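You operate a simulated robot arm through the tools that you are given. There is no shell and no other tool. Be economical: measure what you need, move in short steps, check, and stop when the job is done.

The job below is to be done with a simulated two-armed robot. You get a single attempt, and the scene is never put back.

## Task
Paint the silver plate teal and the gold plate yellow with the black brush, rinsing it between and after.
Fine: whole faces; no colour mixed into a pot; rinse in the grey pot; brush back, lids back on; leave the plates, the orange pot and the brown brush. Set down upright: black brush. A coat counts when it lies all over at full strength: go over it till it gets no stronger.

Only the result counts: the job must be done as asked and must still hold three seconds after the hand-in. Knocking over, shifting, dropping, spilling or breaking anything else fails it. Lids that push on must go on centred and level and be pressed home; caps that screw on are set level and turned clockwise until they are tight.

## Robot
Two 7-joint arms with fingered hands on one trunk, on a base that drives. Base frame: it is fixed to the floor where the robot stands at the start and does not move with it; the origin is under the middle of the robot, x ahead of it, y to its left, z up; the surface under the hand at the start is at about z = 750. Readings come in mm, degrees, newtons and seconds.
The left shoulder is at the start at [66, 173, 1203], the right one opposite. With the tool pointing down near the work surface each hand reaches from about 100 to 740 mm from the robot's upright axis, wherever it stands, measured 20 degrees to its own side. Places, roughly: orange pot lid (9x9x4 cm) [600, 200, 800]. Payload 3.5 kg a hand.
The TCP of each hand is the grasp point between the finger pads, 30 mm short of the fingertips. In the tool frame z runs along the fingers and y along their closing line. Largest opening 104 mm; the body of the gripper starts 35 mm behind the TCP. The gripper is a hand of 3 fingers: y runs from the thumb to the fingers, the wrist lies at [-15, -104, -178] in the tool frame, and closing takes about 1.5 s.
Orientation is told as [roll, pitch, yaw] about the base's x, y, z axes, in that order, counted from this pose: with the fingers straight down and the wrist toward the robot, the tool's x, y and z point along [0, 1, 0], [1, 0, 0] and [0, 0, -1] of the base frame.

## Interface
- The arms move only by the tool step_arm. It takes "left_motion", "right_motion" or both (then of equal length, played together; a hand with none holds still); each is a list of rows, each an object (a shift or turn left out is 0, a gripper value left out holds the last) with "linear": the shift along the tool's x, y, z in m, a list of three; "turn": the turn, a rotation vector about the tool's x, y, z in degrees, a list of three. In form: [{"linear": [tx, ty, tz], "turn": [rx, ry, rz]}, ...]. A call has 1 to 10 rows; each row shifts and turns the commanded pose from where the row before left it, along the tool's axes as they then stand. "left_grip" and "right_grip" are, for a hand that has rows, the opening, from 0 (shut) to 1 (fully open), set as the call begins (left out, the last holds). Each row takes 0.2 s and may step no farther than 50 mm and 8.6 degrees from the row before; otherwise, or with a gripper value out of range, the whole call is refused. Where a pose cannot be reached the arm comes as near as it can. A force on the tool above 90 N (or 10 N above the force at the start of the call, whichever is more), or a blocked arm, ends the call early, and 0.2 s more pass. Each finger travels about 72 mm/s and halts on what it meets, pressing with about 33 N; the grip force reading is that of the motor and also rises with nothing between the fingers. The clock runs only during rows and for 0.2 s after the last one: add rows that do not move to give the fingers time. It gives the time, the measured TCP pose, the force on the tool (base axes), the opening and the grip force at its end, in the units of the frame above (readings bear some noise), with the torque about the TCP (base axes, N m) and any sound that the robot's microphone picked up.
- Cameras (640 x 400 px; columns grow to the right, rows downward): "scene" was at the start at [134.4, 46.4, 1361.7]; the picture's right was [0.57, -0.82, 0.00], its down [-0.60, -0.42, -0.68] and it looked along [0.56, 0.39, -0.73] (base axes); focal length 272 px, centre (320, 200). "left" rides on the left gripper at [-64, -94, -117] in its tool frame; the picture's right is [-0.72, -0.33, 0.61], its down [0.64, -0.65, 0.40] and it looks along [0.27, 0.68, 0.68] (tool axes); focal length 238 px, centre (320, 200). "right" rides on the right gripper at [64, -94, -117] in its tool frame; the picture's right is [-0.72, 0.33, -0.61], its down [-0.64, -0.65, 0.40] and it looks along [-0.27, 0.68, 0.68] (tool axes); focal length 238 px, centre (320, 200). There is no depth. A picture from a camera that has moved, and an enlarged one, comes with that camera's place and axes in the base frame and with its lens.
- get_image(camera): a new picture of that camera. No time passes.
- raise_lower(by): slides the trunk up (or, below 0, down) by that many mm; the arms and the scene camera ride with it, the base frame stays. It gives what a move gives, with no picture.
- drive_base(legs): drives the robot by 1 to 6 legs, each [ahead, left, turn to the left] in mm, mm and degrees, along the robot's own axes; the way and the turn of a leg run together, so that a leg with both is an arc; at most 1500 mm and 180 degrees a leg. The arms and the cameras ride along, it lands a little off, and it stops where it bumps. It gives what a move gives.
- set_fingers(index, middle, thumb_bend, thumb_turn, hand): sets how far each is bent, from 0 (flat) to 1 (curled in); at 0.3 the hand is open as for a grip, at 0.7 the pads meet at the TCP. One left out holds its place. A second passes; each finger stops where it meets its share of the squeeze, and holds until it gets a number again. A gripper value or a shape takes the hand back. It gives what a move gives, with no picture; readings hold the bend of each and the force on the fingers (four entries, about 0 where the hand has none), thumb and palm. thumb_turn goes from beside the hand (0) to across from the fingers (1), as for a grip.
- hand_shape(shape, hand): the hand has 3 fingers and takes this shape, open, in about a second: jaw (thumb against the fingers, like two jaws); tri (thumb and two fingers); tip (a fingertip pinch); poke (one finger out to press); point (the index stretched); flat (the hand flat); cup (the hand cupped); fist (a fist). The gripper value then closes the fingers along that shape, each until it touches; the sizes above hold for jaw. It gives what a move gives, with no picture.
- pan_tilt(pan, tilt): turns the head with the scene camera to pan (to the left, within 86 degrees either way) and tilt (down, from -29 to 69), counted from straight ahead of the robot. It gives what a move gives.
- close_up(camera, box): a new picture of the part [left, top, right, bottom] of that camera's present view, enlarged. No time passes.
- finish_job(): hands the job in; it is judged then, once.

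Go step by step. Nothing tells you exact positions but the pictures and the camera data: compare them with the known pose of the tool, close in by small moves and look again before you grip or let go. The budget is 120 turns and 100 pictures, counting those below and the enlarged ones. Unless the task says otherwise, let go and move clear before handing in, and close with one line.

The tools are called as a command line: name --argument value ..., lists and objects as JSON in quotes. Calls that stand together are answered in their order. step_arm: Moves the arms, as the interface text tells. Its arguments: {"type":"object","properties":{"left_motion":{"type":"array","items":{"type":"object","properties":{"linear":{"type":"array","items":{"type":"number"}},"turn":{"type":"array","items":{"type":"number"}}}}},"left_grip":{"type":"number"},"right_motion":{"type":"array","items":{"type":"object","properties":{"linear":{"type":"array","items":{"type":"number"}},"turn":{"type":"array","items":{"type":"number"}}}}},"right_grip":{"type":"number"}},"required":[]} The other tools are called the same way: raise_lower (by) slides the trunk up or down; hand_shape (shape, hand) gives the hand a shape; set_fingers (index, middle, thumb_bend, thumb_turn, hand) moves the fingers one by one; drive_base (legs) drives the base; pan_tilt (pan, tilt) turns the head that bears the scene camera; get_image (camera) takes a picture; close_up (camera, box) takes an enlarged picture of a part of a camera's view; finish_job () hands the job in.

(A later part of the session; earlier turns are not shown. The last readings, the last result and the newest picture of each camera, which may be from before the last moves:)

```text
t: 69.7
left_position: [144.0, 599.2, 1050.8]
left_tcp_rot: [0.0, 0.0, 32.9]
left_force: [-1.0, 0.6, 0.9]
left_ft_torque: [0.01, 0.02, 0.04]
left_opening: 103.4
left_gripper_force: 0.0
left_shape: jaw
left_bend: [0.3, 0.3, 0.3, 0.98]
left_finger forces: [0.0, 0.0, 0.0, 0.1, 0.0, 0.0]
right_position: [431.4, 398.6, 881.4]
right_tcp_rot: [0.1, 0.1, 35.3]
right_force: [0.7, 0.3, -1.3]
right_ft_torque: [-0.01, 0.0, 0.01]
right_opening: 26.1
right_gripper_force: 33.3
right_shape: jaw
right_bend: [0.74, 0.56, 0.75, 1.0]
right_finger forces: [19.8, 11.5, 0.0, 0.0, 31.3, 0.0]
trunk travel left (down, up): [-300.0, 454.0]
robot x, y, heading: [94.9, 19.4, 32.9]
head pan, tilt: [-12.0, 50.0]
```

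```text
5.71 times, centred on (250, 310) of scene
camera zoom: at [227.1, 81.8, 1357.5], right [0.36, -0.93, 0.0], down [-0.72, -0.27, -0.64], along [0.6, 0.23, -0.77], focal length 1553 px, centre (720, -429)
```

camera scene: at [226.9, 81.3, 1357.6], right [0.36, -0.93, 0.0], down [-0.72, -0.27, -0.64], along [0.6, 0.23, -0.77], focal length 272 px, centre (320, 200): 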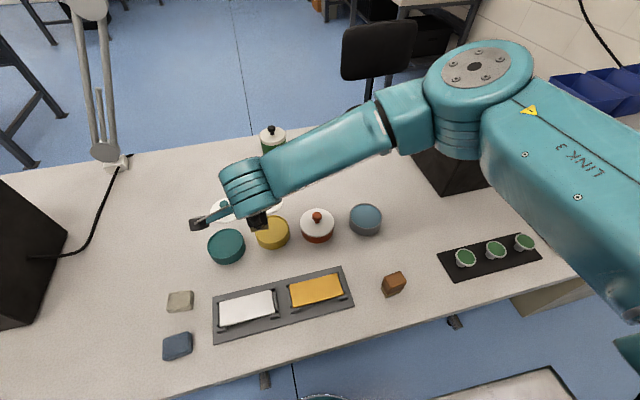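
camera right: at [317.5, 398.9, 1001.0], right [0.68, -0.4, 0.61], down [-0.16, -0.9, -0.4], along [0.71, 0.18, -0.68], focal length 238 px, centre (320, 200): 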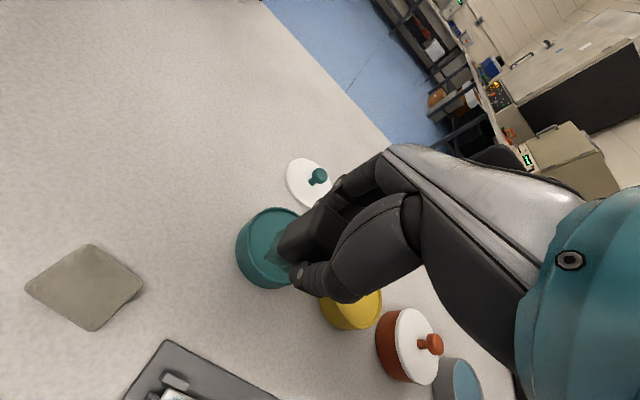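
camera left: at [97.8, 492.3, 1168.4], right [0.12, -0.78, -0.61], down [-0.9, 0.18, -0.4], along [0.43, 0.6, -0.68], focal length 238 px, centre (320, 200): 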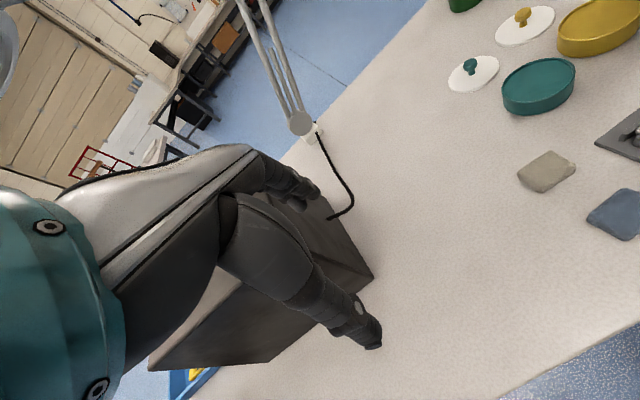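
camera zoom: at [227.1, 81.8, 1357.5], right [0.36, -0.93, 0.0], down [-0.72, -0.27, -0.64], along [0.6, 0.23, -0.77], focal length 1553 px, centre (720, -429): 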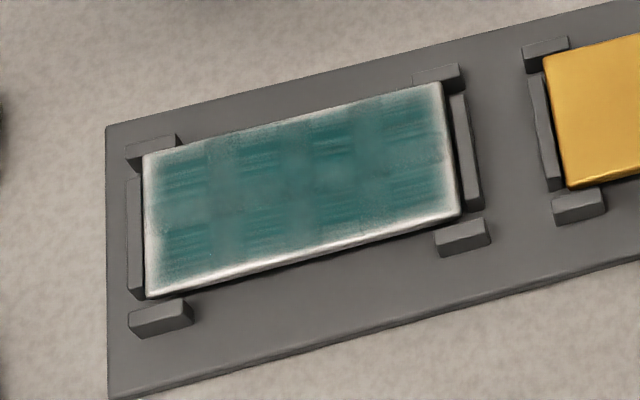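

The coat looks even now, and the pale rim changes with viewpoint, so it is a render effect. I'll make one further loaded pass to confirm it gets no stronger.

step_arm --right_motion '[{"linear": [-0.0028, 0.0374, 0]}, {"linear": [0, 0, 0.035]}, {"linear": [0, 0, 0.023]}, {"linear": [0.004, 0, 0]}, {}, {"linear": [-0.004, 0, -0.025]}, {"linear": [0, 0, -0.035]}, {"linear": [0.0019, -0.045, 0]}, {"linear": [0.0019, -0.045, 0]}, {"linear": [0.0019, -0.045, 0]}]'

step_arm --right_motion '[{"linear": [0.0019, -0.045, 0]}, {"linear": [0, 0, 0.035]}, {"linear": [0, 0, 0.0275]}, {}, {"linear": [-0.0153, 0, 0]}, {"linear": [-0.0153, 0, 0]}, {"linear": [-0.0153, 0, 0]}, {"linear": [-0.0153, 0, 0]}, {"linear": [-0.0153, 0, 0]}, {"linear": [-0.0153, 0, 0]}]'

step_arm --right_motion '[{}, {"linear": [0, 0.0133, 0]}, {"linear": [0.0153, 0, 0]}, {"linear": [0.0153, 0, 0]}, {"linear": [0.0153, 0, 0]}, {"linear": [0.0153, 0, 0]}, {"linear": [0.0153, 0, 0]}, {"linear": [0.0153, 0, 0]}, {}, {"linear": [0, 0.0133, 0]}]'

step_arm --right_motion '[{"linear": [-0.0153, 0, 0]}, {"linear": [-0.0153, 0, 0]}, {"linear": [-0.0153, 0, 0]}, {"linear": [-0.0153, 0, 0]}, {"linear": [-0.0153, 0, 0]}, {"linear": [-0.0153, 0, 0]}, {}, {"linear": [0, 0.0133, 0]}, {"linear": [0.0153, 0, 0]}, {"linear": [0.0153, 0, 0]}]'

step_arm --right_motion '[{"linear": [0.0153, 0, 0]}, {"linear": [0.0153, 0, 0]}, {"linear": [0.0153, 0, 0]}, {"linear": [0.0153, 0, 0]}, {}, {"linear": [0, 0, -0.04]}, {"linear": [0, 0.035, -0.02]}, {"linear": [0, 0.035, -0.02]}, {"linear": [0, 0.035, 0]}]'

close_up --camera "scene" --box '[200, 275, 300, 345]'

```text
t: 71.9
left_position: [142.2, 597.1, 1050.6]
left_tcp_rot: [0.0, 0.0, 32.8]
left_force: [0.4, 0.4, 0.8]
left_ft_torque: [0.0, 0.0, 0.0]
left_opening: 103.5
left_gripper_force: 0.0
left_shape: jaw
left_bend: [0.3, 0.3, 0.3, 0.98]
left_finger forces: [0.1, 0.0, 0.0, 0.0, 0.0, 0.0]
right_position: [347.8, 344.0, 883.9]
right_tcp_rot: [0.2, 0.0, 35.2]
right_force: [-0.1, 0.3, 0.6]
right_ft_torque: [-0.01, 0.0, 0.0]
right_opening: 25.9
right_gripper_force: 32.9
right_shape: jaw
right_bend: [0.74, 0.56, 0.75, 1.0]
right_finger forces: [20.0, 11.3, 0.0, 0.1, 31.4, 0.0]
trunk travel left (down, up): [-300.0, 454.0]
robot x, y, heading: [97.1, 17.1, 32.8]
head pan, tilt: [-12.0, 50.0]
```

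```text
t: 74.1
left_position: [142.4, 597.5, 1051.2]
left_tcp_rot: [0.0, 0.0, 32.9]
left_force: [-0.1, -0.7, 0.5]
left_ft_torque: [-0.02, -0.02, -0.01]
left_opening: 103.7
left_gripper_force: 0.0
left_shape: jaw
left_bend: [0.3, 0.3, 0.3, 0.98]
left_finger forces: [0.1, 0.0, 0.0, 0.0, 0.0, 0.0]
right_position: [364.9, 245.3, 821.3]
right_tcp_rot: [0.2, -0.1, 35.4]
right_force: [-3.3, 3.5, 16.6]
right_ft_torque: [0.16, 0.0, 0.01]
right_opening: 26.3
right_gripper_force: 33.4
right_shape: jaw
right_bend: [0.74, 0.56, 0.75, 1.0]
right_finger forces: [22.3, 11.6, 0.1, 0.0, 33.3, 0.0]
trunk travel left (down, up): [-300.0, 454.0]
robot x, y, heading: [97.7, 18.1, 32.8]
head pan, tilt: [-12.0, 50.0]
```

```text
t: 76.3
left_position: [142.4, 598.7, 1051.5]
left_tcp_rot: [0.1, 0.1, 33.0]
left_force: [-0.2, -0.1, -0.9]
left_ft_torque: [0.02, 0.01, 0.01]
left_opening: 103.5
left_gripper_force: 0.1
left_shape: jaw
left_bend: [0.3, 0.3, 0.3, 0.98]
left_finger forces: [0.0, 0.1, 0.0, 0.0, 0.0, 0.1]
right_position: [331.5, 333.5, 821.2]
right_tcp_rot: [0.3, 0.1, 35.5]
right_force: [-4.4, -0.8, 11.9]
right_ft_torque: [-0.04, 0.08, -0.02]
right_opening: 26.3
right_gripper_force: 32.8
right_shape: jaw
right_bend: [0.74, 0.57, 0.75, 1.0]
right_finger forces: [20.1, 11.6, 0.1, 0.0, 35.8, 0.1]
trunk travel left (down, up): [-300.0, 454.0]
robot x, y, heading: [95.6, 16.6, 33.0]
head pan, tilt: [-12.0, 50.0]
```

```text
t: 78.5
left_position: [143.2, 597.2, 1050.0]
left_tcp_rot: [0.0, 0.0, 32.8]
left_force: [0.4, 0.3, -0.8]
left_ft_torque: [0.0, -0.03, -0.03]
left_opening: 103.6
left_gripper_force: 0.0
left_shape: jaw
left_bend: [0.3, 0.3, 0.3, 0.98]
left_finger forces: [0.1, 0.1, 0.0, 0.1, 0.1, 0.0]
right_position: [379.4, 291.8, 820.6]
right_tcp_rot: [0.1, 0.1, 35.4]
right_force: [2.2, -1.6, 12.1]
right_ft_torque: [-0.15, -0.09, 0.01]
right_opening: 25.9
right_gripper_force: 33.7
right_shape: jaw
right_bend: [0.74, 0.56, 0.75, 1.0]
right_finger forces: [18.4, 14.2, 0.0, 0.0, 32.8, 0.0]
trunk travel left (down, up): [-300.0, 454.0]
robot x, y, heading: [97.4, 14.3, 33.0]
head pan, tilt: [-12.0, 50.0]
```

```text
t: 80.5
left_position: [142.9, 598.9, 1051.9]
left_tcp_rot: [0.0, 0.0, 32.8]
left_force: [0.1, -0.5, 0.2]
left_ft_torque: [0.0, -0.03, 0.02]
left_opening: 103.7
left_gripper_force: 0.1
left_shape: jaw
left_bend: [0.3, 0.3, 0.3, 0.98]
left_finger forces: [0.0, 0.0, 0.1, 0.0, 0.1, 0.1]
right_position: [431.0, 403.4, 900.5]
right_tcp_rot: [0.1, 0.0, 35.5]
right_force: [-0.7, 0.1, -1.4]
right_ft_torque: [0.01, 0.01, -0.02]
right_opening: 25.9
right_gripper_force: 32.8
right_shape: jaw
right_bend: [0.74, 0.56, 0.75, 1.0]
right_finger forces: [19.8, 11.5, 0.0, 0.0, 31.0, 0.0]
trunk travel left (down, up): [-300.0, 454.0]
robot x, y, heading: [96.9, 15.5, 33.1]
head pan, tilt: [-12.0, 50.0]
```

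```text
5.71 times, centred on (250, 310) of scene
camera zoom: at [227.2, 81.8, 1357.5], right [0.36, -0.93, 0.0], down [-0.72, -0.27, -0.64], along [0.6, 0.23, -0.77], focal length 1553 px, centre (720, -429)
```

zoom: 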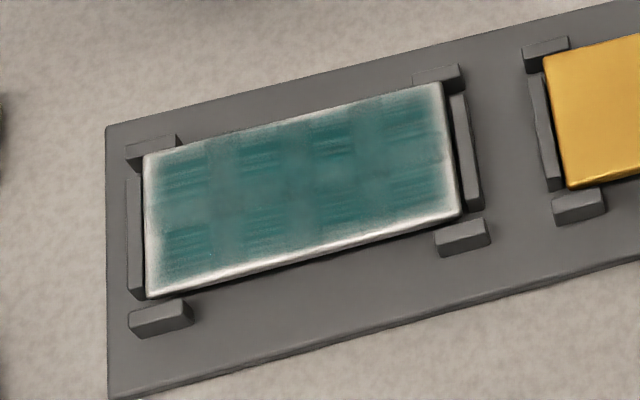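

The picture is unchanged, so the teal coat is at full strength. Next I'll go to the grey pot to rinse.

step_arm --right_motion '[{"linear": [-0.046, 0.0042, -0.01]}, {"linear": [-0.046, 0.0042, 0]}, {"linear": [-0.046, 0.0042, 0]}, {"linear": [-0.046, 0.0042, 0]}, {"linear": [-0.046, 0.0042, 0]}, {"linear": [-0.046, 0.0042, 0]}, {"linear": [-0.046, 0.0042, 0]}, {"linear": [-0.046, 0.0042, 0]}, {"linear": [0, 0, 0.035]}, {}]'

get_image --camera "right"

close_up --camera "scene" --box '[280, 160, 440, 270]'

```text
t: 82.7
left_position: [143.0, 597.6, 1051.4]
left_tcp_rot: [0.0, 0.1, 32.9]
left_force: [0.0, -0.5, -0.3]
left_ft_torque: [0.01, 0.0, 0.0]
left_opening: 103.7
left_gripper_force: 0.0
left_shape: jaw
left_bend: [0.3, 0.3, 0.3, 0.98]
left_finger forces: [0.0, 0.0, 0.1, 0.1, 0.0, 0.0]
right_position: [670.3, 121.1, 874.6]
right_tcp_rot: [0.1, 0.0, 35.4]
right_force: [0.5, 0.5, -0.3]
right_ft_torque: [-0.04, 0.03, 0.02]
right_opening: 25.8
right_gripper_force: 33.4
right_shape: jaw
right_bend: [0.74, 0.56, 0.75, 1.0]
right_finger forces: [19.6, 11.3, 0.0, 0.1, 30.9, 0.0]
trunk travel left (down, up): [-300.0, 454.0]
robot x, y, heading: [97.2, 16.5, 32.8]
head pan, tilt: [-12.0, 50.0]
```

```text
51 pictures are left
camera right: at [558.1, 117.8, 992.0], right [0.68, -0.4, 0.61], down [-0.16, -0.9, -0.41], along [0.71, 0.18, -0.68], focal length 238 px, centre (320, 200)
```

right: 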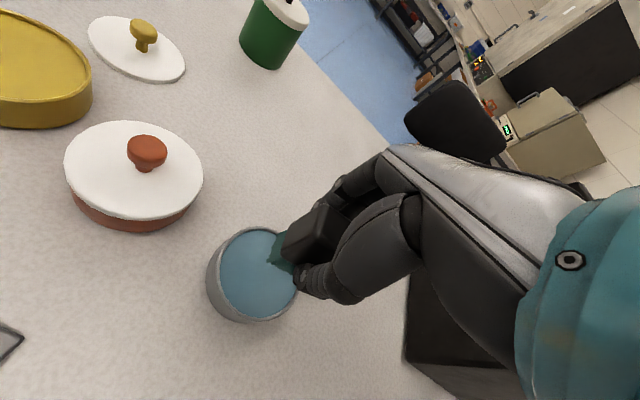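

```text
3.64 times, centred on (360, 215) of scene
camera zoom: at [226.6, 81.2, 1357.6], right [0.36, -0.93, 0.0], down [-0.72, -0.27, -0.64], along [0.6, 0.23, -0.77], focal length 988 px, centre (174, 146)
```

zoom: 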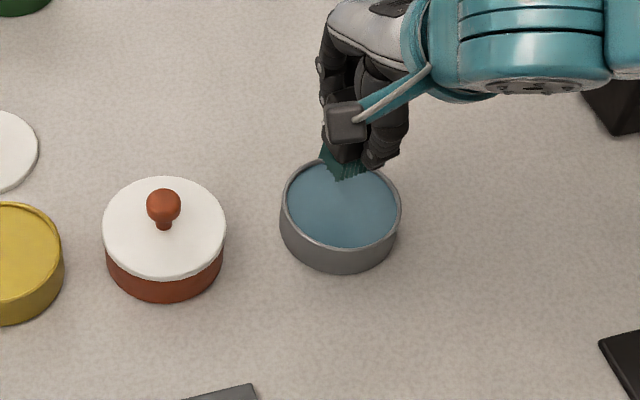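

The brush is over the grey pot. I'll lower it into the water and swirl.

step_arm --right_motion '[{"linear": [0, 0, 0.035]}, {"linear": [0, 0, 0.0165]}, {"linear": [0.008, 0, 0]}, {"linear": [-0.008, 0.008, 0]}, {"linear": [-0.008, -0.008, 0]}, {"linear": [0.008, -0.008, 0]}, {"linear": [0.008, 0.008, 0]}, {"linear": [-0.008, 0.008, 0]}, {"linear": [-0.008, -0.008, 0]}, {"linear": [0.008, 0, 0]}]'

step_arm --right_motion '[{"linear": [0.008, 0, 0]}, {"linear": [-0.016, 0, 0]}, {"linear": [0.016, 0, 0]}, {"linear": [-0.016, 0, 0]}, {"linear": [0.016, 0, 0]}, {"linear": [-0.008, 0, 0]}, {"linear": [0, 0, -0.03]}, {"linear": [0, 0, -0.03]}]'

close_up --camera "right" --box '[190, 180, 370, 340]'

```text
t: 84.9
left_position: [142.1, 597.9, 1051.7]
left_tcp_rot: [0.0, -0.1, 32.9]
left_force: [0.5, 0.7, -0.2]
left_ft_torque: [0.0, 0.02, -0.02]
left_opening: 103.8
left_gripper_force: 0.1
left_shape: jaw
left_bend: [0.3, 0.3, 0.3, 0.98]
left_finger forces: [0.1, 0.0, 0.0, 0.1, 0.0, 0.0]
right_position: [672.3, 121.0, 826.2]
right_tcp_rot: [-0.1, -0.3, 35.1]
right_force: [6.4, -1.5, 21.8]
right_ft_torque: [-0.05, -0.25, -0.09]
right_opening: 26.2
right_gripper_force: 33.2
right_shape: jaw
right_bend: [0.74, 0.56, 0.75, 1.0]
right_finger forces: [23.0, 13.9, 0.2, 0.0, 32.5, 0.0]
trunk travel left (down, up): [-300.0, 454.0]
robot x, y, heading: [93.4, 18.3, 33.3]
head pan, tilt: [-12.0, 50.0]
```

```text
t: 86.7
left_position: [142.2, 597.3, 1051.5]
left_tcp_rot: [-0.1, 0.0, 32.8]
left_force: [-0.2, 0.3, 0.1]
left_ft_torque: [0.0, 0.04, -0.01]
left_opening: 103.5
left_gripper_force: 0.0
left_shape: jaw
left_bend: [0.3, 0.3, 0.3, 0.98]
left_finger forces: [0.0, 0.0, 0.0, 0.1, 0.0, 0.0]
right_position: [669.7, 121.8, 882.7]
right_tcp_rot: [0.1, 0.1, 35.5]
right_force: [-0.3, -0.1, -0.9]
right_ft_torque: [0.0, 0.03, 0.0]
right_opening: 25.8
right_gripper_force: 33.0
right_shape: jaw
right_bend: [0.74, 0.56, 0.75, 1.0]
right_finger forces: [19.9, 11.1, 0.0, 0.0, 30.9, 0.0]
trunk travel left (down, up): [-300.0, 454.0]
robot x, y, heading: [97.6, 17.0, 33.1]
head pan, tilt: [-12.0, 50.0]
```

```text
2.50 times, centred on (280, 260) of right
camera zoom: at [558.0, 119.1, 999.3], right [0.68, -0.4, 0.61], down [-0.16, -0.9, -0.4], along [0.71, 0.18, -0.68], focal length 596 px, centre (420, 50)
```

zoom: 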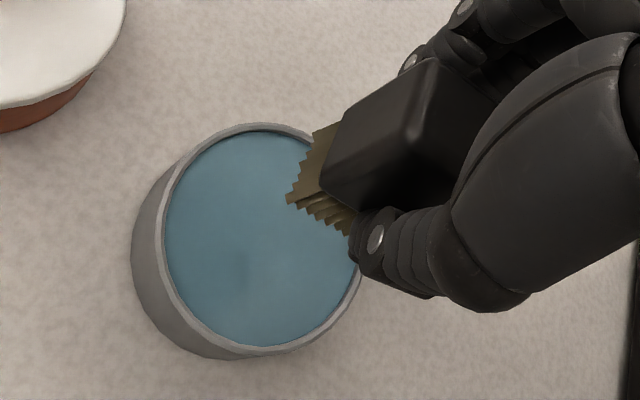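

The bristles look clean but a little darker, so I'll rinse once more to be sure.

step_arm --right_motion '[{"linear": [0, 0, 0.035]}, {"linear": [0, 0, 0.0255]}, {"linear": [0.008, 0, 0]}, {"linear": [-0.016, 0, 0]}, {"linear": [0.016, 0, 0]}, {"linear": [-0.016, 0, 0]}, {"linear": [0.016, 0, 0]}, {"linear": [-0.008, 0.007, 0]}, {"linear": [0, -0.014, 0]}, {"linear": [0, 0.007, 0]}]'

step_arm --right_motion '[{"linear": [0.008, 0, 0]}, {"linear": [-0.016, 0, 0]}, {"linear": [0.016, 0, 0]}, {"linear": [-0.008, 0.007, 0]}, {"linear": [0, -0.014, 0]}, {"linear": [0, 0.007, 0]}, {"linear": [0, 0, -0.03]}, {"linear": [0, 0, -0.03]}]'

close_up --camera "right" --box '[190, 180, 370, 340]'

```text
t: 88.9
left_position: [141.4, 597.8, 1052.5]
left_tcp_rot: [-0.1, -0.2, 32.8]
left_force: [-0.2, 0.3, -0.1]
left_ft_torque: [0.01, -0.02, -0.01]
left_opening: 103.6
left_gripper_force: 0.0
left_shape: jaw
left_bend: [0.3, 0.3, 0.3, 0.98]
left_finger forces: [0.0, 0.0, 0.0, 0.0, 0.0, 0.0]
right_position: [666.6, 122.3, 825.0]
right_tcp_rot: [0.2, -0.1, 35.4]
right_force: [-6.7, -2.1, 24.1]
right_ft_torque: [-0.09, 0.13, -0.01]
right_opening: 26.2
right_gripper_force: 32.7
right_shape: jaw
right_bend: [0.74, 0.56, 0.75, 1.0]
right_finger forces: [19.6, 12.0, 0.0, 0.0, 38.3, 0.1]
trunk travel left (down, up): [-300.0, 454.0]
robot x, y, heading: [100.5, 17.0, 32.9]
head pan, tilt: [-12.0, 50.0]
```

```text
t: 90.7
left_position: [142.8, 598.5, 1051.6]
left_tcp_rot: [0.0, 0.0, 32.9]
left_force: [0.1, 0.2, -0.4]
left_ft_torque: [-0.01, -0.01, -0.03]
left_opening: 103.8
left_gripper_force: 0.0
left_shape: jaw
left_bend: [0.3, 0.3, 0.3, 0.98]
left_finger forces: [0.0, 0.0, 0.0, 0.0, 0.0, 0.0]
right_position: [668.7, 121.8, 882.3]
right_tcp_rot: [0.2, 0.2, 35.4]
right_force: [0.4, -0.6, 0.1]
right_ft_torque: [-0.02, 0.04, -0.01]
right_opening: 25.9
right_gripper_force: 33.3
right_shape: jaw
right_bend: [0.74, 0.56, 0.75, 1.0]
right_finger forces: [20.1, 11.2, 0.0, 0.0, 31.1, 0.0]
trunk travel left (down, up): [-300.0, 454.0]
robot x, y, heading: [102.4, 19.0, 32.8]
head pan, tilt: [-12.0, 50.0]
```

```text
2.50 times, centred on (280, 260) of right
camera zoom: at [557.1, 119.2, 998.8], right [0.68, -0.4, 0.61], down [-0.16, -0.9, -0.4], along [0.71, 0.18, -0.68], focal length 596 px, centre (420, 50)
```

zoom: 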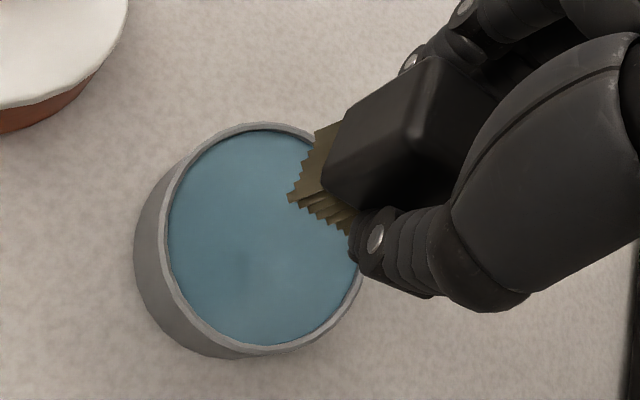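

The bristles are unchanged and clean. Next is the yellow pot, near [543, 333].

step_arm --right_motion '[{"linear": [0, 0, -0.025]}, {"linear": [0.0408, 0.0033, 0]}, {"linear": [0.0408, 0.0033, 0]}, {"linear": [0.0408, 0.0033, 0]}, {"linear": [0.0408, 0.0033, 0]}, {"linear": [0.0408, 0.0033, 0]}, {"linear": [0.0408, 0.0033, 0]}, {"linear": [0, 0, 0.035]}, {}]'

close_up --camera "right" --box '[170, 160, 390, 360]'

close_up --camera "scene" --box '[200, 180, 360, 280]'

```text
t: 92.7
left_position: [143.4, 598.4, 1050.9]
left_tcp_rot: [0.0, 0.0, 32.9]
left_force: [1.1, 0.4, 0.4]
left_ft_torque: [-0.01, 0.0, -0.01]
left_opening: 103.7
left_gripper_force: 0.1
left_shape: jaw
left_bend: [0.3, 0.3, 0.3, 0.98]
left_finger forces: [0.0, 0.0, 0.0, 0.1, 0.1, 0.0]
right_position: [544.8, 334.9, 873.7]
right_tcp_rot: [0.0, -0.1, 35.4]
right_force: [-0.6, -0.2, -0.2]
right_ft_torque: [0.04, -0.03, -0.01]
right_opening: 26.0
right_gripper_force: 32.8
right_shape: jaw
right_bend: [0.74, 0.56, 0.75, 1.0]
right_finger forces: [20.0, 11.0, 0.0, 0.0, 31.0, 0.0]
trunk travel left (down, up): [-300.0, 454.0]
robot x, y, heading: [96.4, 14.4, 33.1]
head pan, tilt: [-12.0, 50.0]
```

```text
2.00 times, centred on (280, 260) of right
camera zoom: at [432.8, 331.6, 990.0], right [0.68, -0.4, 0.61], down [-0.16, -0.9, -0.41], along [0.71, 0.18, -0.68], focal length 477 px, centre (400, 80)
```

zoom: 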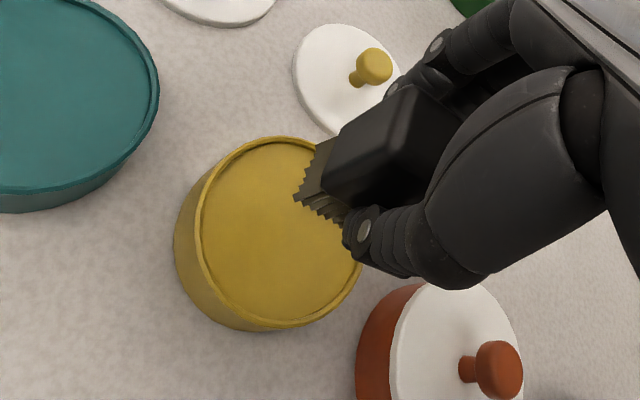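

```text
4.00 times, centred on (280, 230) of scene
camera zoom: at [226.5, 81.6, 1357.6], right [0.36, -0.93, 0.0], down [-0.72, -0.27, -0.64], along [0.6, 0.23, -0.77], focal length 1087 px, centre (480, 80)
```

zoom: 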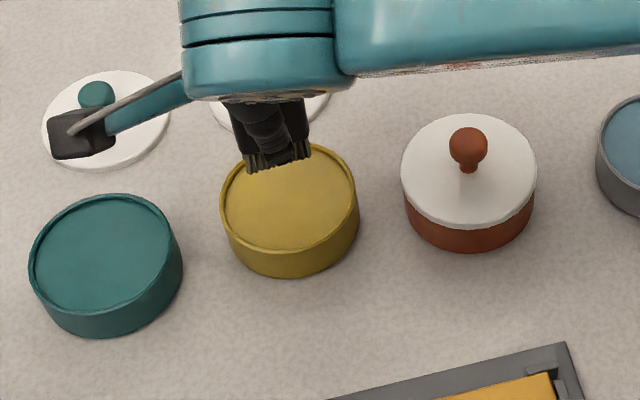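

The brush is centred on the yellow pot within a few millimetres. I'll dip and paint the gold plate with slow, contacting strokes.

step_arm --right_motion '[{"linear": [-0.0007, -0.004, 0.03]}, {"linear": [0, 0, 0.0202]}, {"linear": [0.004, 0, 0]}, {}, {"linear": [-0.004, 0, -0.025]}, {"linear": [0, 0, -0.035]}, {"linear": [-0.0065, -0.0383, 0]}, {"linear": [-0.0065, -0.0383, 0]}, {"linear": [-0.0065, -0.0383, 0]}, {"linear": [-0.0065, -0.0383, 0]}]'

step_arm --right_motion '[{"linear": [-0.0065, -0.0383, 0.02]}, {}]'

close_up --camera "right" --box '[150, 160, 400, 380]'

```text
t: 94.9
left_position: [142.6, 597.1, 1051.8]
left_tcp_rot: [0.0, 0.0, 32.8]
left_force: [0.4, 0.2, -0.5]
left_ft_torque: [0.02, -0.01, -0.01]
left_opening: 103.5
left_gripper_force: 0.0
left_shape: jaw
left_bend: [0.3, 0.3, 0.3, 0.98]
left_finger forces: [0.0, 0.1, 0.0, 0.0, 0.1, 0.0]
right_position: [430.4, 221.9, 884.8]
right_tcp_rot: [0.0, -0.1, 35.3]
right_force: [-0.5, -0.5, -0.3]
right_ft_torque: [0.0, -0.02, 0.01]
right_opening: 25.8
right_gripper_force: 33.2
right_shape: jaw
right_bend: [0.74, 0.56, 0.75, 1.0]
right_finger forces: [20.0, 11.2, 0.1, 0.1, 31.0, 0.0]
trunk travel left (down, up): [-300.0, 454.0]
robot x, y, heading: [98.4, 16.5, 32.8]
head pan, tilt: [-12.0, 50.0]
```

```text
t: 95.5
left_position: [142.9, 598.9, 1051.4]
left_tcp_rot: [-0.1, 0.1, 32.9]
left_force: [0.4, -0.7, 0.4]
left_ft_torque: [0.01, 0.02, 0.02]
left_opening: 103.5
left_gripper_force: 0.1
left_shape: jaw
left_bend: [0.3, 0.3, 0.3, 0.98]
left_finger forces: [0.0, 0.0, 0.0, 0.0, 0.0, 0.0]
right_position: [403.8, 194.8, 864.0]
right_tcp_rot: [0.1, 0.0, 35.4]
right_force: [0.1, 1.2, -0.6]
right_ft_torque: [0.01, -0.02, 0.02]
right_opening: 25.7
right_gripper_force: 33.0
right_shape: jaw
right_bend: [0.74, 0.56, 0.75, 1.0]
right_finger forces: [19.9, 11.0, 0.0, 0.0, 31.0, 0.1]
trunk travel left (down, up): [-300.0, 454.0]
robot x, y, heading: [94.4, 12.8, 32.8]
head pan, tilt: [-12.0, 50.0]
```

```text
1.82 times, centred on (275, 270) of right
camera zoom: at [291.5, 191.3, 980.2], right [0.68, -0.4, 0.61], down [-0.16, -0.9, -0.41], along [0.71, 0.18, -0.68], focal length 433 px, centre (402, 73)
```

zoom: 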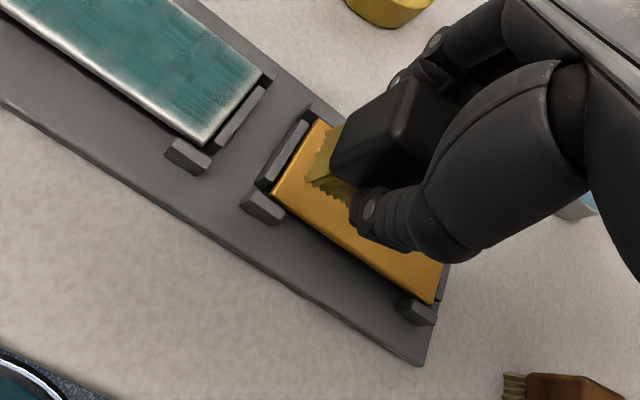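

The gold plate's centre checks out at about [444.5, 170]. I'll paint in four lanes.

step_arm --right_motion '[{"linear": [0, 0, 0.03]}, {"linear": [0, 0, 0.013]}, {}, {"linear": [-0.0147, 0, 0]}, {"linear": [-0.0147, 0, 0]}, {"linear": [-0.0147, 0, 0]}, {"linear": [-0.0147, 0, 0]}, {"linear": [-0.0147, 0, 0]}, {"linear": [-0.0147, 0, 0]}, {}]'

step_arm --right_motion '[{"linear": [0, 0.012, 0]}, {"linear": [0.0147, 0, 0]}, {"linear": [0.0147, 0, 0]}, {"linear": [0.0147, 0, 0]}, {"linear": [0.0147, 0, 0]}, {"linear": [0.0147, 0, 0]}, {"linear": [0.0147, 0, 0]}, {}, {"linear": [0, 0.012, 0]}, {"linear": [-0.0147, 0, 0]}]'

step_arm --right_motion '[{"linear": [-0.0147, 0, 0]}, {"linear": [-0.0147, 0, 0]}, {"linear": [-0.0147, 0, 0]}, {"linear": [-0.0147, 0, 0]}, {"linear": [-0.0147, 0, 0]}, {}, {"linear": [0, 0.012, 0]}, {"linear": [0.0147, 0, 0]}, {"linear": [0.0147, 0, 0]}, {"linear": [0.0147, 0, 0]}]'

step_arm --right_motion '[{"linear": [0.0147, 0, 0]}, {"linear": [0.0147, 0, 0]}, {"linear": [0.0147, 0, 0]}, {}, {"linear": [0, 0, -0.04]}, {"linear": [0.0059, 0.0389, -0.02]}, {"linear": [0.0059, 0.0389, 0]}, {"linear": [0.0059, 0.0389, 0]}, {"linear": [0.0059, 0.0389, 0]}]'

get_image --camera "scene"

```text
t: 97.7
left_position: [143.6, 598.9, 1051.2]
left_tcp_rot: [0.0, 0.0, 32.8]
left_force: [0.8, -0.8, -0.3]
left_ft_torque: [0.0, -0.01, 0.0]
left_opening: 103.7
left_gripper_force: 0.1
left_shape: jaw
left_bend: [0.3, 0.3, 0.3, 0.98]
left_finger forces: [0.1, 0.0, 0.0, 0.0, 0.1, 0.0]
right_position: [455.2, 121.8, 820.2]
right_tcp_rot: [0.1, 0.1, 35.5]
right_force: [-0.9, 0.9, 3.7]
right_ft_torque: [0.06, -0.06, 0.02]
right_opening: 25.6
right_gripper_force: 32.6
right_shape: jaw
right_bend: [0.74, 0.56, 0.75, 1.0]
right_finger forces: [20.1, 11.2, 0.0, 0.0, 31.3, 0.1]
trunk travel left (down, up): [-300.0, 454.0]
robot x, y, heading: [94.0, 14.5, 33.0]
head pan, tilt: [-12.0, 50.0]
```

```text
t: 99.9
left_position: [143.1, 598.6, 1051.2]
left_tcp_rot: [-0.1, 0.0, 32.9]
left_force: [0.3, -0.1, -0.5]
left_ft_torque: [0.03, 0.02, -0.02]
left_opening: 103.5
left_gripper_force: 0.1
left_shape: jaw
left_bend: [0.3, 0.3, 0.3, 0.98]
left_finger forces: [0.1, 0.0, 0.1, 0.0, 0.0, 0.0]
right_position: [431.8, 194.7, 820.0]
right_tcp_rot: [0.1, 0.1, 35.4]
right_force: [0.0, 1.4, 2.0]
right_ft_torque: [0.02, -0.03, -0.01]
right_opening: 25.7
right_gripper_force: 33.1
right_shape: jaw
right_bend: [0.74, 0.57, 0.75, 1.0]
right_finger forces: [20.0, 11.6, 0.0, 0.0, 31.2, 0.0]
trunk travel left (down, up): [-300.0, 454.0]
robot x, y, heading: [97.3, 14.3, 32.9]
head pan, tilt: [-12.0, 50.0]
```

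```text
t: 102.1
left_position: [143.3, 598.4, 1050.6]
left_tcp_rot: [0.0, 0.0, 32.9]
left_force: [-0.5, 0.3, 0.7]
left_ft_torque: [0.02, -0.01, -0.01]
left_opening: 103.4
left_gripper_force: 0.1
left_shape: jaw
left_bend: [0.3, 0.3, 0.3, 0.98]
left_finger forces: [0.0, 0.1, 0.0, 0.0, 0.1, 0.1]
right_position: [458.6, 177.7, 820.2]
right_tcp_rot: [0.0, 0.1, 35.5]
right_force: [0.5, 0.5, 1.5]
right_ft_torque: [-0.02, 0.03, -0.01]
right_opening: 25.8
right_gripper_force: 32.8
right_shape: jaw
right_bend: [0.74, 0.56, 0.75, 1.0]
right_finger forces: [19.7, 11.7, 0.0, 0.0, 31.3, 0.0]
trunk travel left (down, up): [-300.0, 454.0]
robot x, y, heading: [96.4, 17.2, 32.9]
head pan, tilt: [-12.0, 50.0]
```

```text
t: 104.1
left_position: [143.7, 598.3, 1052.3]
left_tcp_rot: [0.0, 0.0, 33.0]
left_force: [-0.6, 0.3, 0.3]
left_ft_torque: [0.0, 0.0, 0.03]
left_opening: 103.6
left_gripper_force: 0.2
left_shape: jaw
left_bend: [0.3, 0.3, 0.3, 0.98]
left_finger forces: [0.0, 0.0, 0.1, 0.0, 0.0, 0.0]
right_position: [545.2, 325.3, 879.3]
right_tcp_rot: [0.1, 0.0, 35.3]
right_force: [-0.2, 0.4, 0.0]
right_ft_torque: [-0.02, 0.0, 0.01]
right_opening: 25.6
right_gripper_force: 33.1
right_shape: jaw
right_bend: [0.74, 0.57, 0.75, 1.0]
right_finger forces: [19.6, 11.2, 0.0, 0.0, 31.0, 0.0]
trunk travel left (down, up): [-300.0, 454.0]
robot x, y, heading: [95.7, 17.1, 32.8]
head pan, tilt: [-12.0, 50.0]
```

```text
44 pictures are left
camera scene: at [226.9, 81.9, 1357.5], right [0.36, -0.93, 0.0], down [-0.72, -0.27, -0.64], along [0.6, 0.23, -0.77], focal length 272 px, centre (320, 200)
```

scene: 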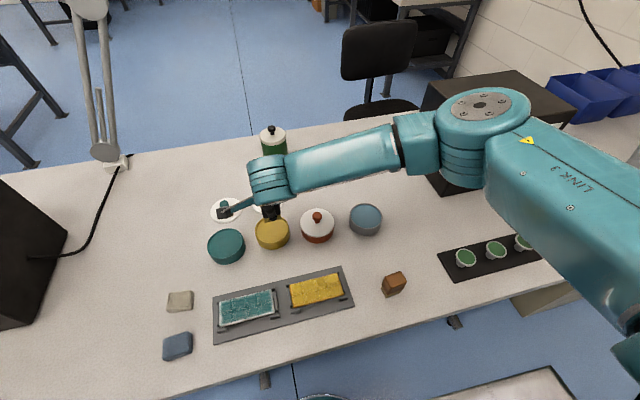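

Yellow went on, with light contact. I'll re-dip and make a second pass 2 mm lower.

step_arm --right_motion '[{"linear": [0.0075, 0, 0.03]}, {"linear": [0, 0, 0.027]}, {"linear": [0.004, 0, 0]}, {}, {"linear": [-0.004, 0, -0.025]}, {"linear": [0, 0, -0.037]}, {"linear": [-0.006, -0.0383, 0]}, {"linear": [-0.006, -0.0383, 0]}, {"linear": [-0.006, -0.0383, 0]}, {"linear": [-0.006, -0.0383, 0]}]'

step_arm --right_motion '[{"linear": [-0.006, -0.0383, 0.02]}, {"linear": [0, 0, 0.03]}, {"linear": [0, 0, 0.0155]}, {}, {"linear": [-0.0153, 0, 0]}, {"linear": [-0.0153, 0, 0]}, {"linear": [-0.0153, 0, 0]}, {"linear": [-0.0153, 0, 0]}, {"linear": [-0.0153, 0, 0]}, {"linear": [-0.0153, 0, 0]}]'

step_arm --right_motion '[{}, {"linear": [0, 0.0133, 0]}, {"linear": [0.0153, 0, 0]}, {"linear": [0.0153, 0, 0]}, {"linear": [0.0153, 0, 0]}, {"linear": [0.0153, 0, 0]}, {"linear": [0.0153, 0, 0]}, {"linear": [0.0153, 0, 0]}, {}, {"linear": [0, 0.0133, 0]}]'

step_arm --right_motion '[{"linear": [-0.0153, 0, 0]}, {"linear": [-0.0153, 0, 0]}, {"linear": [-0.0153, 0, 0]}, {"linear": [-0.0153, 0, 0]}, {"linear": [-0.0153, 0, 0]}, {"linear": [-0.0153, 0, 0]}, {}, {"linear": [0, 0.0133, 0]}, {"linear": [0.0153, 0, 0]}, {"linear": [0.0153, 0, 0]}]'

step_arm --right_motion '[{"linear": [0.0153, 0, 0]}, {"linear": [0.0153, 0, 0]}, {"linear": [0.0153, 0, 0]}, {"linear": [0.0153, 0, 0]}, {}, {"linear": [0, 0, -0.04]}, {"linear": [0.0059, 0.0379, -0.02]}, {"linear": [0.0059, 0.0379, 0]}, {"linear": [0.0059, 0.0379, 0]}, {"linear": [0.0059, 0.0379, 0]}]'

close_up --camera "scene" --box '[200, 260, 360, 345]'

```text
t: 106.3
left_position: [143.4, 598.4, 1051.4]
left_tcp_rot: [0.0, 0.0, 32.9]
left_force: [0.2, 0.0, -0.2]
left_ft_torque: [0.0, 0.0, 0.02]
left_opening: 103.6
left_gripper_force: 0.0
left_shape: jaw
left_bend: [0.3, 0.3, 0.3, 0.98]
left_finger forces: [0.0, 0.0, 0.1, 0.0, 0.0, 0.0]
right_position: [431.6, 221.8, 886.0]
right_tcp_rot: [0.1, 0.0, 35.3]
right_force: [-0.7, -1.1, -0.8]
right_ft_torque: [-0.01, -0.02, -0.01]
right_opening: 25.8
right_gripper_force: 33.3
right_shape: jaw
right_bend: [0.74, 0.57, 0.75, 1.0]
right_finger forces: [20.0, 11.1, 0.1, 0.0, 31.0, 0.0]
trunk travel left (down, up): [-300.0, 454.0]
robot x, y, heading: [92.6, 14.4, 33.0]
head pan, tilt: [-12.0, 50.0]
```

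```text
t: 108.5
left_position: [142.3, 597.2, 1051.4]
left_tcp_rot: [0.0, 0.0, 32.9]
left_force: [-0.2, 0.7, 0.7]
left_ft_torque: [-0.01, 0.01, 0.0]
left_opening: 103.6
left_gripper_force: 0.1
left_shape: jaw
left_bend: [0.3, 0.3, 0.3, 0.98]
left_finger forces: [0.0, 0.0, 0.0, 0.1, 0.0, 0.1]
right_position: [457.5, 119.6, 819.6]
right_tcp_rot: [0.1, -0.1, 35.3]
right_force: [-1.2, 2.3, 12.3]
right_ft_torque: [0.12, -0.03, 0.02]
right_opening: 26.1
right_gripper_force: 33.0
right_shape: jaw
right_bend: [0.74, 0.57, 0.75, 1.0]
right_finger forces: [21.0, 11.1, 0.0, 0.1, 32.1, 0.0]
trunk travel left (down, up): [-300.0, 454.0]
robot x, y, heading: [97.1, 17.8, 32.9]
head pan, tilt: [-12.0, 50.0]
```

```text
t: 110.7
left_position: [141.1, 598.0, 1051.3]
left_tcp_rot: [0.0, 0.0, 32.9]
left_force: [-0.8, 0.0, 0.5]
left_ft_torque: [-0.01, 0.0, -0.02]
left_opening: 103.6
left_gripper_force: 0.0
left_shape: jaw
left_bend: [0.3, 0.3, 0.3, 0.98]
left_finger forces: [0.0, 0.0, 0.1, 0.0, 0.0, 0.0]
right_position: [423.4, 209.6, 820.5]
right_tcp_rot: [0.2, 0.1, 35.4]
right_force: [-3.3, -1.1, 11.2]
right_ft_torque: [-0.1, 0.09, -0.01]
right_opening: 26.2
right_gripper_force: 33.0
right_shape: jaw
right_bend: [0.74, 0.57, 0.75, 1.0]
right_finger forces: [19.6, 11.2, 0.1, 0.0, 34.7, 0.0]
trunk travel left (down, up): [-300.0, 454.0]
robot x, y, heading: [95.0, 12.1, 32.8]
head pan, tilt: [-12.0, 50.0]
```

```text
t: 112.9
left_position: [142.8, 598.4, 1051.3]
left_tcp_rot: [0.1, 0.1, 32.8]
left_force: [-0.5, 0.4, -0.3]
left_ft_torque: [0.0, -0.04, -0.01]
left_opening: 103.6
left_gripper_force: 0.1
left_shape: jaw
left_bend: [0.3, 0.3, 0.3, 0.98]
left_finger forces: [0.1, 0.0, 0.1, 0.0, 0.1, 0.1]
right_position: [472.1, 167.3, 818.3]
right_tcp_rot: [0.1, 0.0, 35.4]
right_force: [2.2, -1.6, 8.1]
right_ft_torque: [-0.09, -0.01, 0.01]
right_opening: 25.7
right_gripper_force: 32.6
right_shape: jaw
right_bend: [0.74, 0.56, 0.75, 1.0]
right_finger forces: [18.8, 13.1, 0.1, 0.0, 32.2, 0.0]
trunk travel left (down, up): [-300.0, 454.0]
robot x, y, heading: [95.7, 17.7, 32.6]
head pan, tilt: [-12.0, 50.0]
```

```text
t: 115.1
left_position: [142.8, 598.9, 1051.3]
left_tcp_rot: [0.1, 0.0, 32.9]
left_force: [0.2, 0.4, 0.1]
left_ft_torque: [-0.03, 0.01, -0.03]
left_opening: 103.8
left_gripper_force: 0.1
left_shape: jaw
left_bend: [0.3, 0.3, 0.3, 0.98]
left_finger forces: [0.1, 0.0, 0.0, 0.0, 0.0, 0.0]
right_position: [546.0, 325.1, 879.6]
right_tcp_rot: [0.1, 0.0, 35.3]
right_force: [0.2, -0.3, -1.0]
right_ft_torque: [0.0, -0.03, 0.05]
right_opening: 25.9
right_gripper_force: 33.1
right_shape: jaw
right_bend: [0.74, 0.56, 0.75, 1.0]
right_finger forces: [19.5, 11.2, 0.1, 0.0, 30.8, 0.1]
trunk travel left (down, up): [-300.0, 454.0]
robot x, y, heading: [96.6, 10.9, 32.7]
head pan, tilt: [-12.0, 50.0]
```

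```text
4.00 times, centred on (280, 302) of scene
camera zoom: at [226.9, 81.9, 1357.5], right [0.36, -0.93, 0.0], down [-0.72, -0.27, -0.64], along [0.6, 0.23, -0.77], focal length 1087 px, centre (480, -210)
```

zoom: 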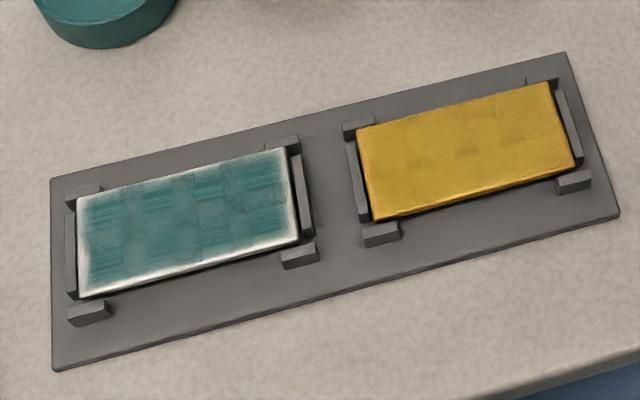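

Good and even. I'll do a third loaded pass and compare.

step_arm --right_motion '[{"linear": [0.0075, 0, 0.03]}, {"linear": [0, 0, 0.0285]}, {"linear": [0.004, 0, 0]}, {}, {"linear": [-0.004, 0, -0.025]}, {"linear": [0, 0, -0.037]}, {"linear": [-0.006, -0.0383, 0]}, {"linear": [-0.006, -0.0383, 0]}, {"linear": [-0.006, -0.0383, 0]}, {"linear": [-0.006, -0.0383, 0]}]'

step_arm --right_motion '[{"linear": [-0.006, -0.0383, 0.02]}, {"linear": [0, 0, 0.03]}, {"linear": [0, 0, 0.0155]}, {}, {"linear": [-0.0153, 0, 0]}, {"linear": [-0.0153, 0, 0]}, {"linear": [-0.0153, 0, 0]}, {"linear": [-0.0153, 0, 0]}, {"linear": [-0.0153, 0, 0]}, {"linear": [-0.0153, 0, 0]}]'

step_arm --right_motion '[{}, {"linear": [0, 0.0133, 0]}, {"linear": [0.0153, 0, 0]}, {"linear": [0.0153, 0, 0]}, {"linear": [0.0153, 0, 0]}, {"linear": [0.0153, 0, 0]}, {"linear": [0.0153, 0, 0]}, {"linear": [0.0153, 0, 0]}, {}, {"linear": [0, 0.0133, 0]}]'

step_arm --right_motion '[{"linear": [-0.0153, 0, 0]}, {"linear": [-0.0153, 0, 0]}, {"linear": [-0.0153, 0, 0]}, {"linear": [-0.0153, 0, 0]}, {"linear": [-0.0153, 0, 0]}, {"linear": [-0.0153, 0, 0]}, {}, {"linear": [0, 0.0133, 0]}, {"linear": [0.0153, 0, 0]}, {"linear": [0.0153, 0, 0]}]'

step_arm --right_motion '[{"linear": [0.0153, 0, 0]}, {"linear": [0.0153, 0, 0]}, {"linear": [0.0153, 0, 0]}, {"linear": [0.0153, 0, 0]}, {}, {"linear": [0, 0, -0.04]}, {"linear": [0.0059, 0.0379, -0.02]}, {"linear": [0.0059, 0.0379, 0]}, {"linear": [0.0059, 0.0379, 0]}, {"linear": [0.0059, 0.0379, 0]}]'

close_up --camera "scene" --box '[200, 260, 360, 345]'

close_up --camera "right" --box '[170, 160, 390, 360]'

```text
t: 117.3
left_position: [142.7, 598.1, 1051.6]
left_tcp_rot: [-0.1, 0.0, 32.9]
left_force: [0.0, -0.2, 0.4]
left_ft_torque: [-0.02, -0.03, -0.02]
left_opening: 103.4
left_gripper_force: 0.1
left_shape: jaw
left_bend: [0.3, 0.3, 0.3, 0.98]
left_finger forces: [0.0, 0.0, 0.1, 0.0, 0.0, 0.1]
right_position: [429.8, 221.7, 884.3]
right_tcp_rot: [0.0, -0.1, 35.3]
right_force: [-0.9, 0.3, -0.8]
right_ft_torque: [-0.02, 0.01, -0.01]
right_opening: 25.8
right_gripper_force: 33.1
right_shape: jaw
right_bend: [0.74, 0.56, 0.75, 1.0]
right_finger forces: [20.1, 11.3, 0.1, 0.1, 31.5, 0.0]
trunk travel left (down, up): [-300.0, 454.0]
robot x, y, heading: [97.6, 15.3, 32.9]
head pan, tilt: [-12.0, 50.0]
```

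```text
t: 119.5
left_position: [142.2, 598.0, 1052.1]
left_tcp_rot: [-0.1, 0.0, 32.9]
left_force: [0.1, 0.4, -0.3]
left_ft_torque: [0.01, -0.02, 0.01]
left_opening: 103.8
left_gripper_force: 0.2
left_shape: jaw
left_bend: [0.3, 0.3, 0.3, 0.98]
left_finger forces: [0.0, 0.1, 0.0, 0.0, 0.0, 0.1]
right_position: [456.0, 120.2, 819.3]
right_tcp_rot: [0.1, -0.1, 35.2]
right_force: [-2.9, 2.9, 26.4]
right_ft_torque: [0.19, 0.03, 0.01]
right_opening: 26.2
right_gripper_force: 33.1
right_shape: jaw
right_bend: [0.74, 0.57, 0.75, 1.0]
right_finger forces: [24.1, 11.1, 0.1, 0.0, 35.1, 0.0]
trunk travel left (down, up): [-300.0, 454.0]
robot x, y, heading: [94.6, 13.2, 32.8]
head pan, tilt: [-12.0, 50.0]
```

```text
t: 121.7
left_position: [141.7, 599.6, 1052.2]
left_tcp_rot: [-0.1, 0.0, 33.0]
left_force: [-0.4, -0.2, -0.8]
left_ft_torque: [0.0, -0.04, 0.0]
left_opening: 104.0
left_gripper_force: 0.1
left_shape: jaw
left_bend: [0.3, 0.3, 0.3, 0.98]
left_finger forces: [0.1, 0.0, 0.0, 0.1, 0.0, 0.1]
right_position: [423.1, 210.5, 818.4]
right_tcp_rot: [0.4, 0.2, 35.5]
right_force: [-5.5, -2.8, 15.4]
right_ft_torque: [-0.15, 0.05, 0.0]
right_opening: 26.6
right_gripper_force: 32.2
right_shape: jaw
right_bend: [0.74, 0.56, 0.75, 1.0]
right_finger forces: [19.6, 12.4, 0.0, 0.0, 36.9, 0.1]
trunk travel left (down, up): [-300.0, 454.0]
robot x, y, heading: [99.6, 15.2, 32.8]
head pan, tilt: [-12.0, 50.0]
```

```text
t: 123.9
left_position: [142.8, 597.2, 1051.8]
left_tcp_rot: [0.0, 0.0, 32.9]
left_force: [-0.3, 0.2, 1.0]
left_ft_torque: [0.02, -0.03, -0.01]
left_opening: 103.3
left_gripper_force: 0.0
left_shape: jaw
left_bend: [0.3, 0.3, 0.3, 0.98]
left_finger forces: [0.0, 0.1, 0.1, 0.0, 0.0, 0.0]
right_position: [470.9, 169.1, 818.0]
right_tcp_rot: [0.0, 0.1, 35.3]
right_force: [3.6, -0.9, 12.5]
right_ft_torque: [-0.13, -0.08, -0.01]
right_opening: 26.9
right_gripper_force: 32.9
right_shape: jaw
right_bend: [0.74, 0.55, 0.75, 1.0]
right_finger forces: [18.1, 15.1, 0.0, 0.1, 32.8, 0.0]
trunk travel left (down, up): [-300.0, 454.0]
robot x, y, heading: [97.7, 17.0, 33.1]
head pan, tilt: [-12.0, 50.0]
```

```text
t: 126.1
left_position: [142.2, 598.5, 1051.3]
left_tcp_rot: [-0.1, 0.1, 32.9]
left_force: [0.4, -0.4, 0.4]
left_ft_torque: [0.0, 0.0, -0.02]
left_opening: 103.6
left_gripper_force: 0.1
left_shape: jaw
left_bend: [0.3, 0.3, 0.3, 0.98]
left_finger forces: [0.0, 0.0, 0.1, 0.0, 0.0, 0.0]
right_position: [545.2, 324.8, 877.2]
right_tcp_rot: [0.2, 0.0, 35.4]
right_force: [0.3, -0.1, -1.1]
right_ft_torque: [0.01, -0.01, 0.01]
right_opening: 26.0
right_gripper_force: 32.9
right_shape: jaw
right_bend: [0.74, 0.56, 0.75, 1.0]
right_finger forces: [19.9, 11.4, 0.0, 0.1, 31.4, 0.0]
trunk travel left (down, up): [-300.0, 454.0]
robot x, y, heading: [98.9, 16.3, 32.8]
head pan, tilt: [-12.0, 50.0]
```

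```text
4.00 times, centred on (280, 302) of scene
camera zoom: at [226.9, 81.9, 1357.5], right [0.36, -0.93, 0.0], down [-0.72, -0.27, -0.64], along [0.6, 0.23, -0.77], focal length 1087 px, centre (480, -210)
```

zoom: 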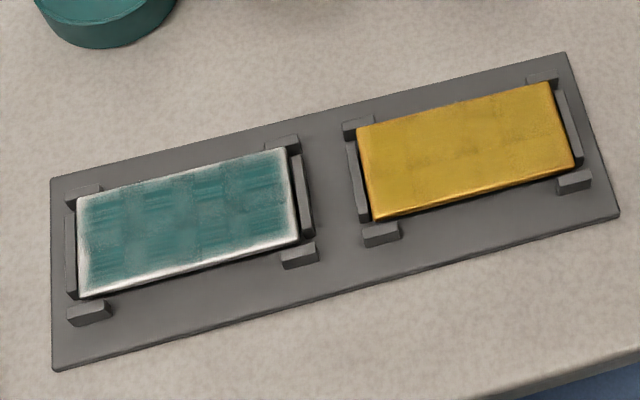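

```text
2.00 times, centred on (280, 260) of right
camera zoom: at [433.2, 322.0, 994.2], right [0.68, -0.4, 0.61], down [-0.16, -0.9, -0.41], along [0.71, 0.18, -0.68], focal length 477 px, centre (400, 80)
```

zoom: 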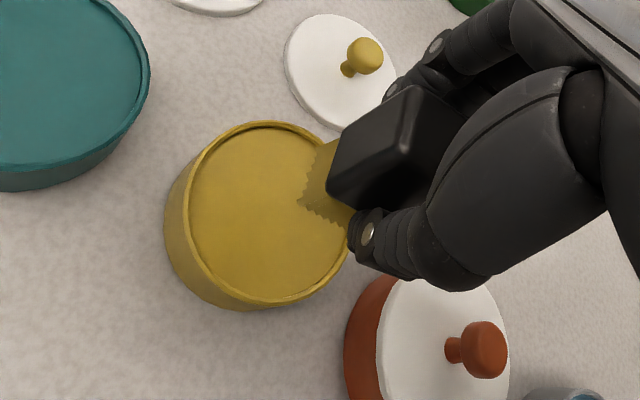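

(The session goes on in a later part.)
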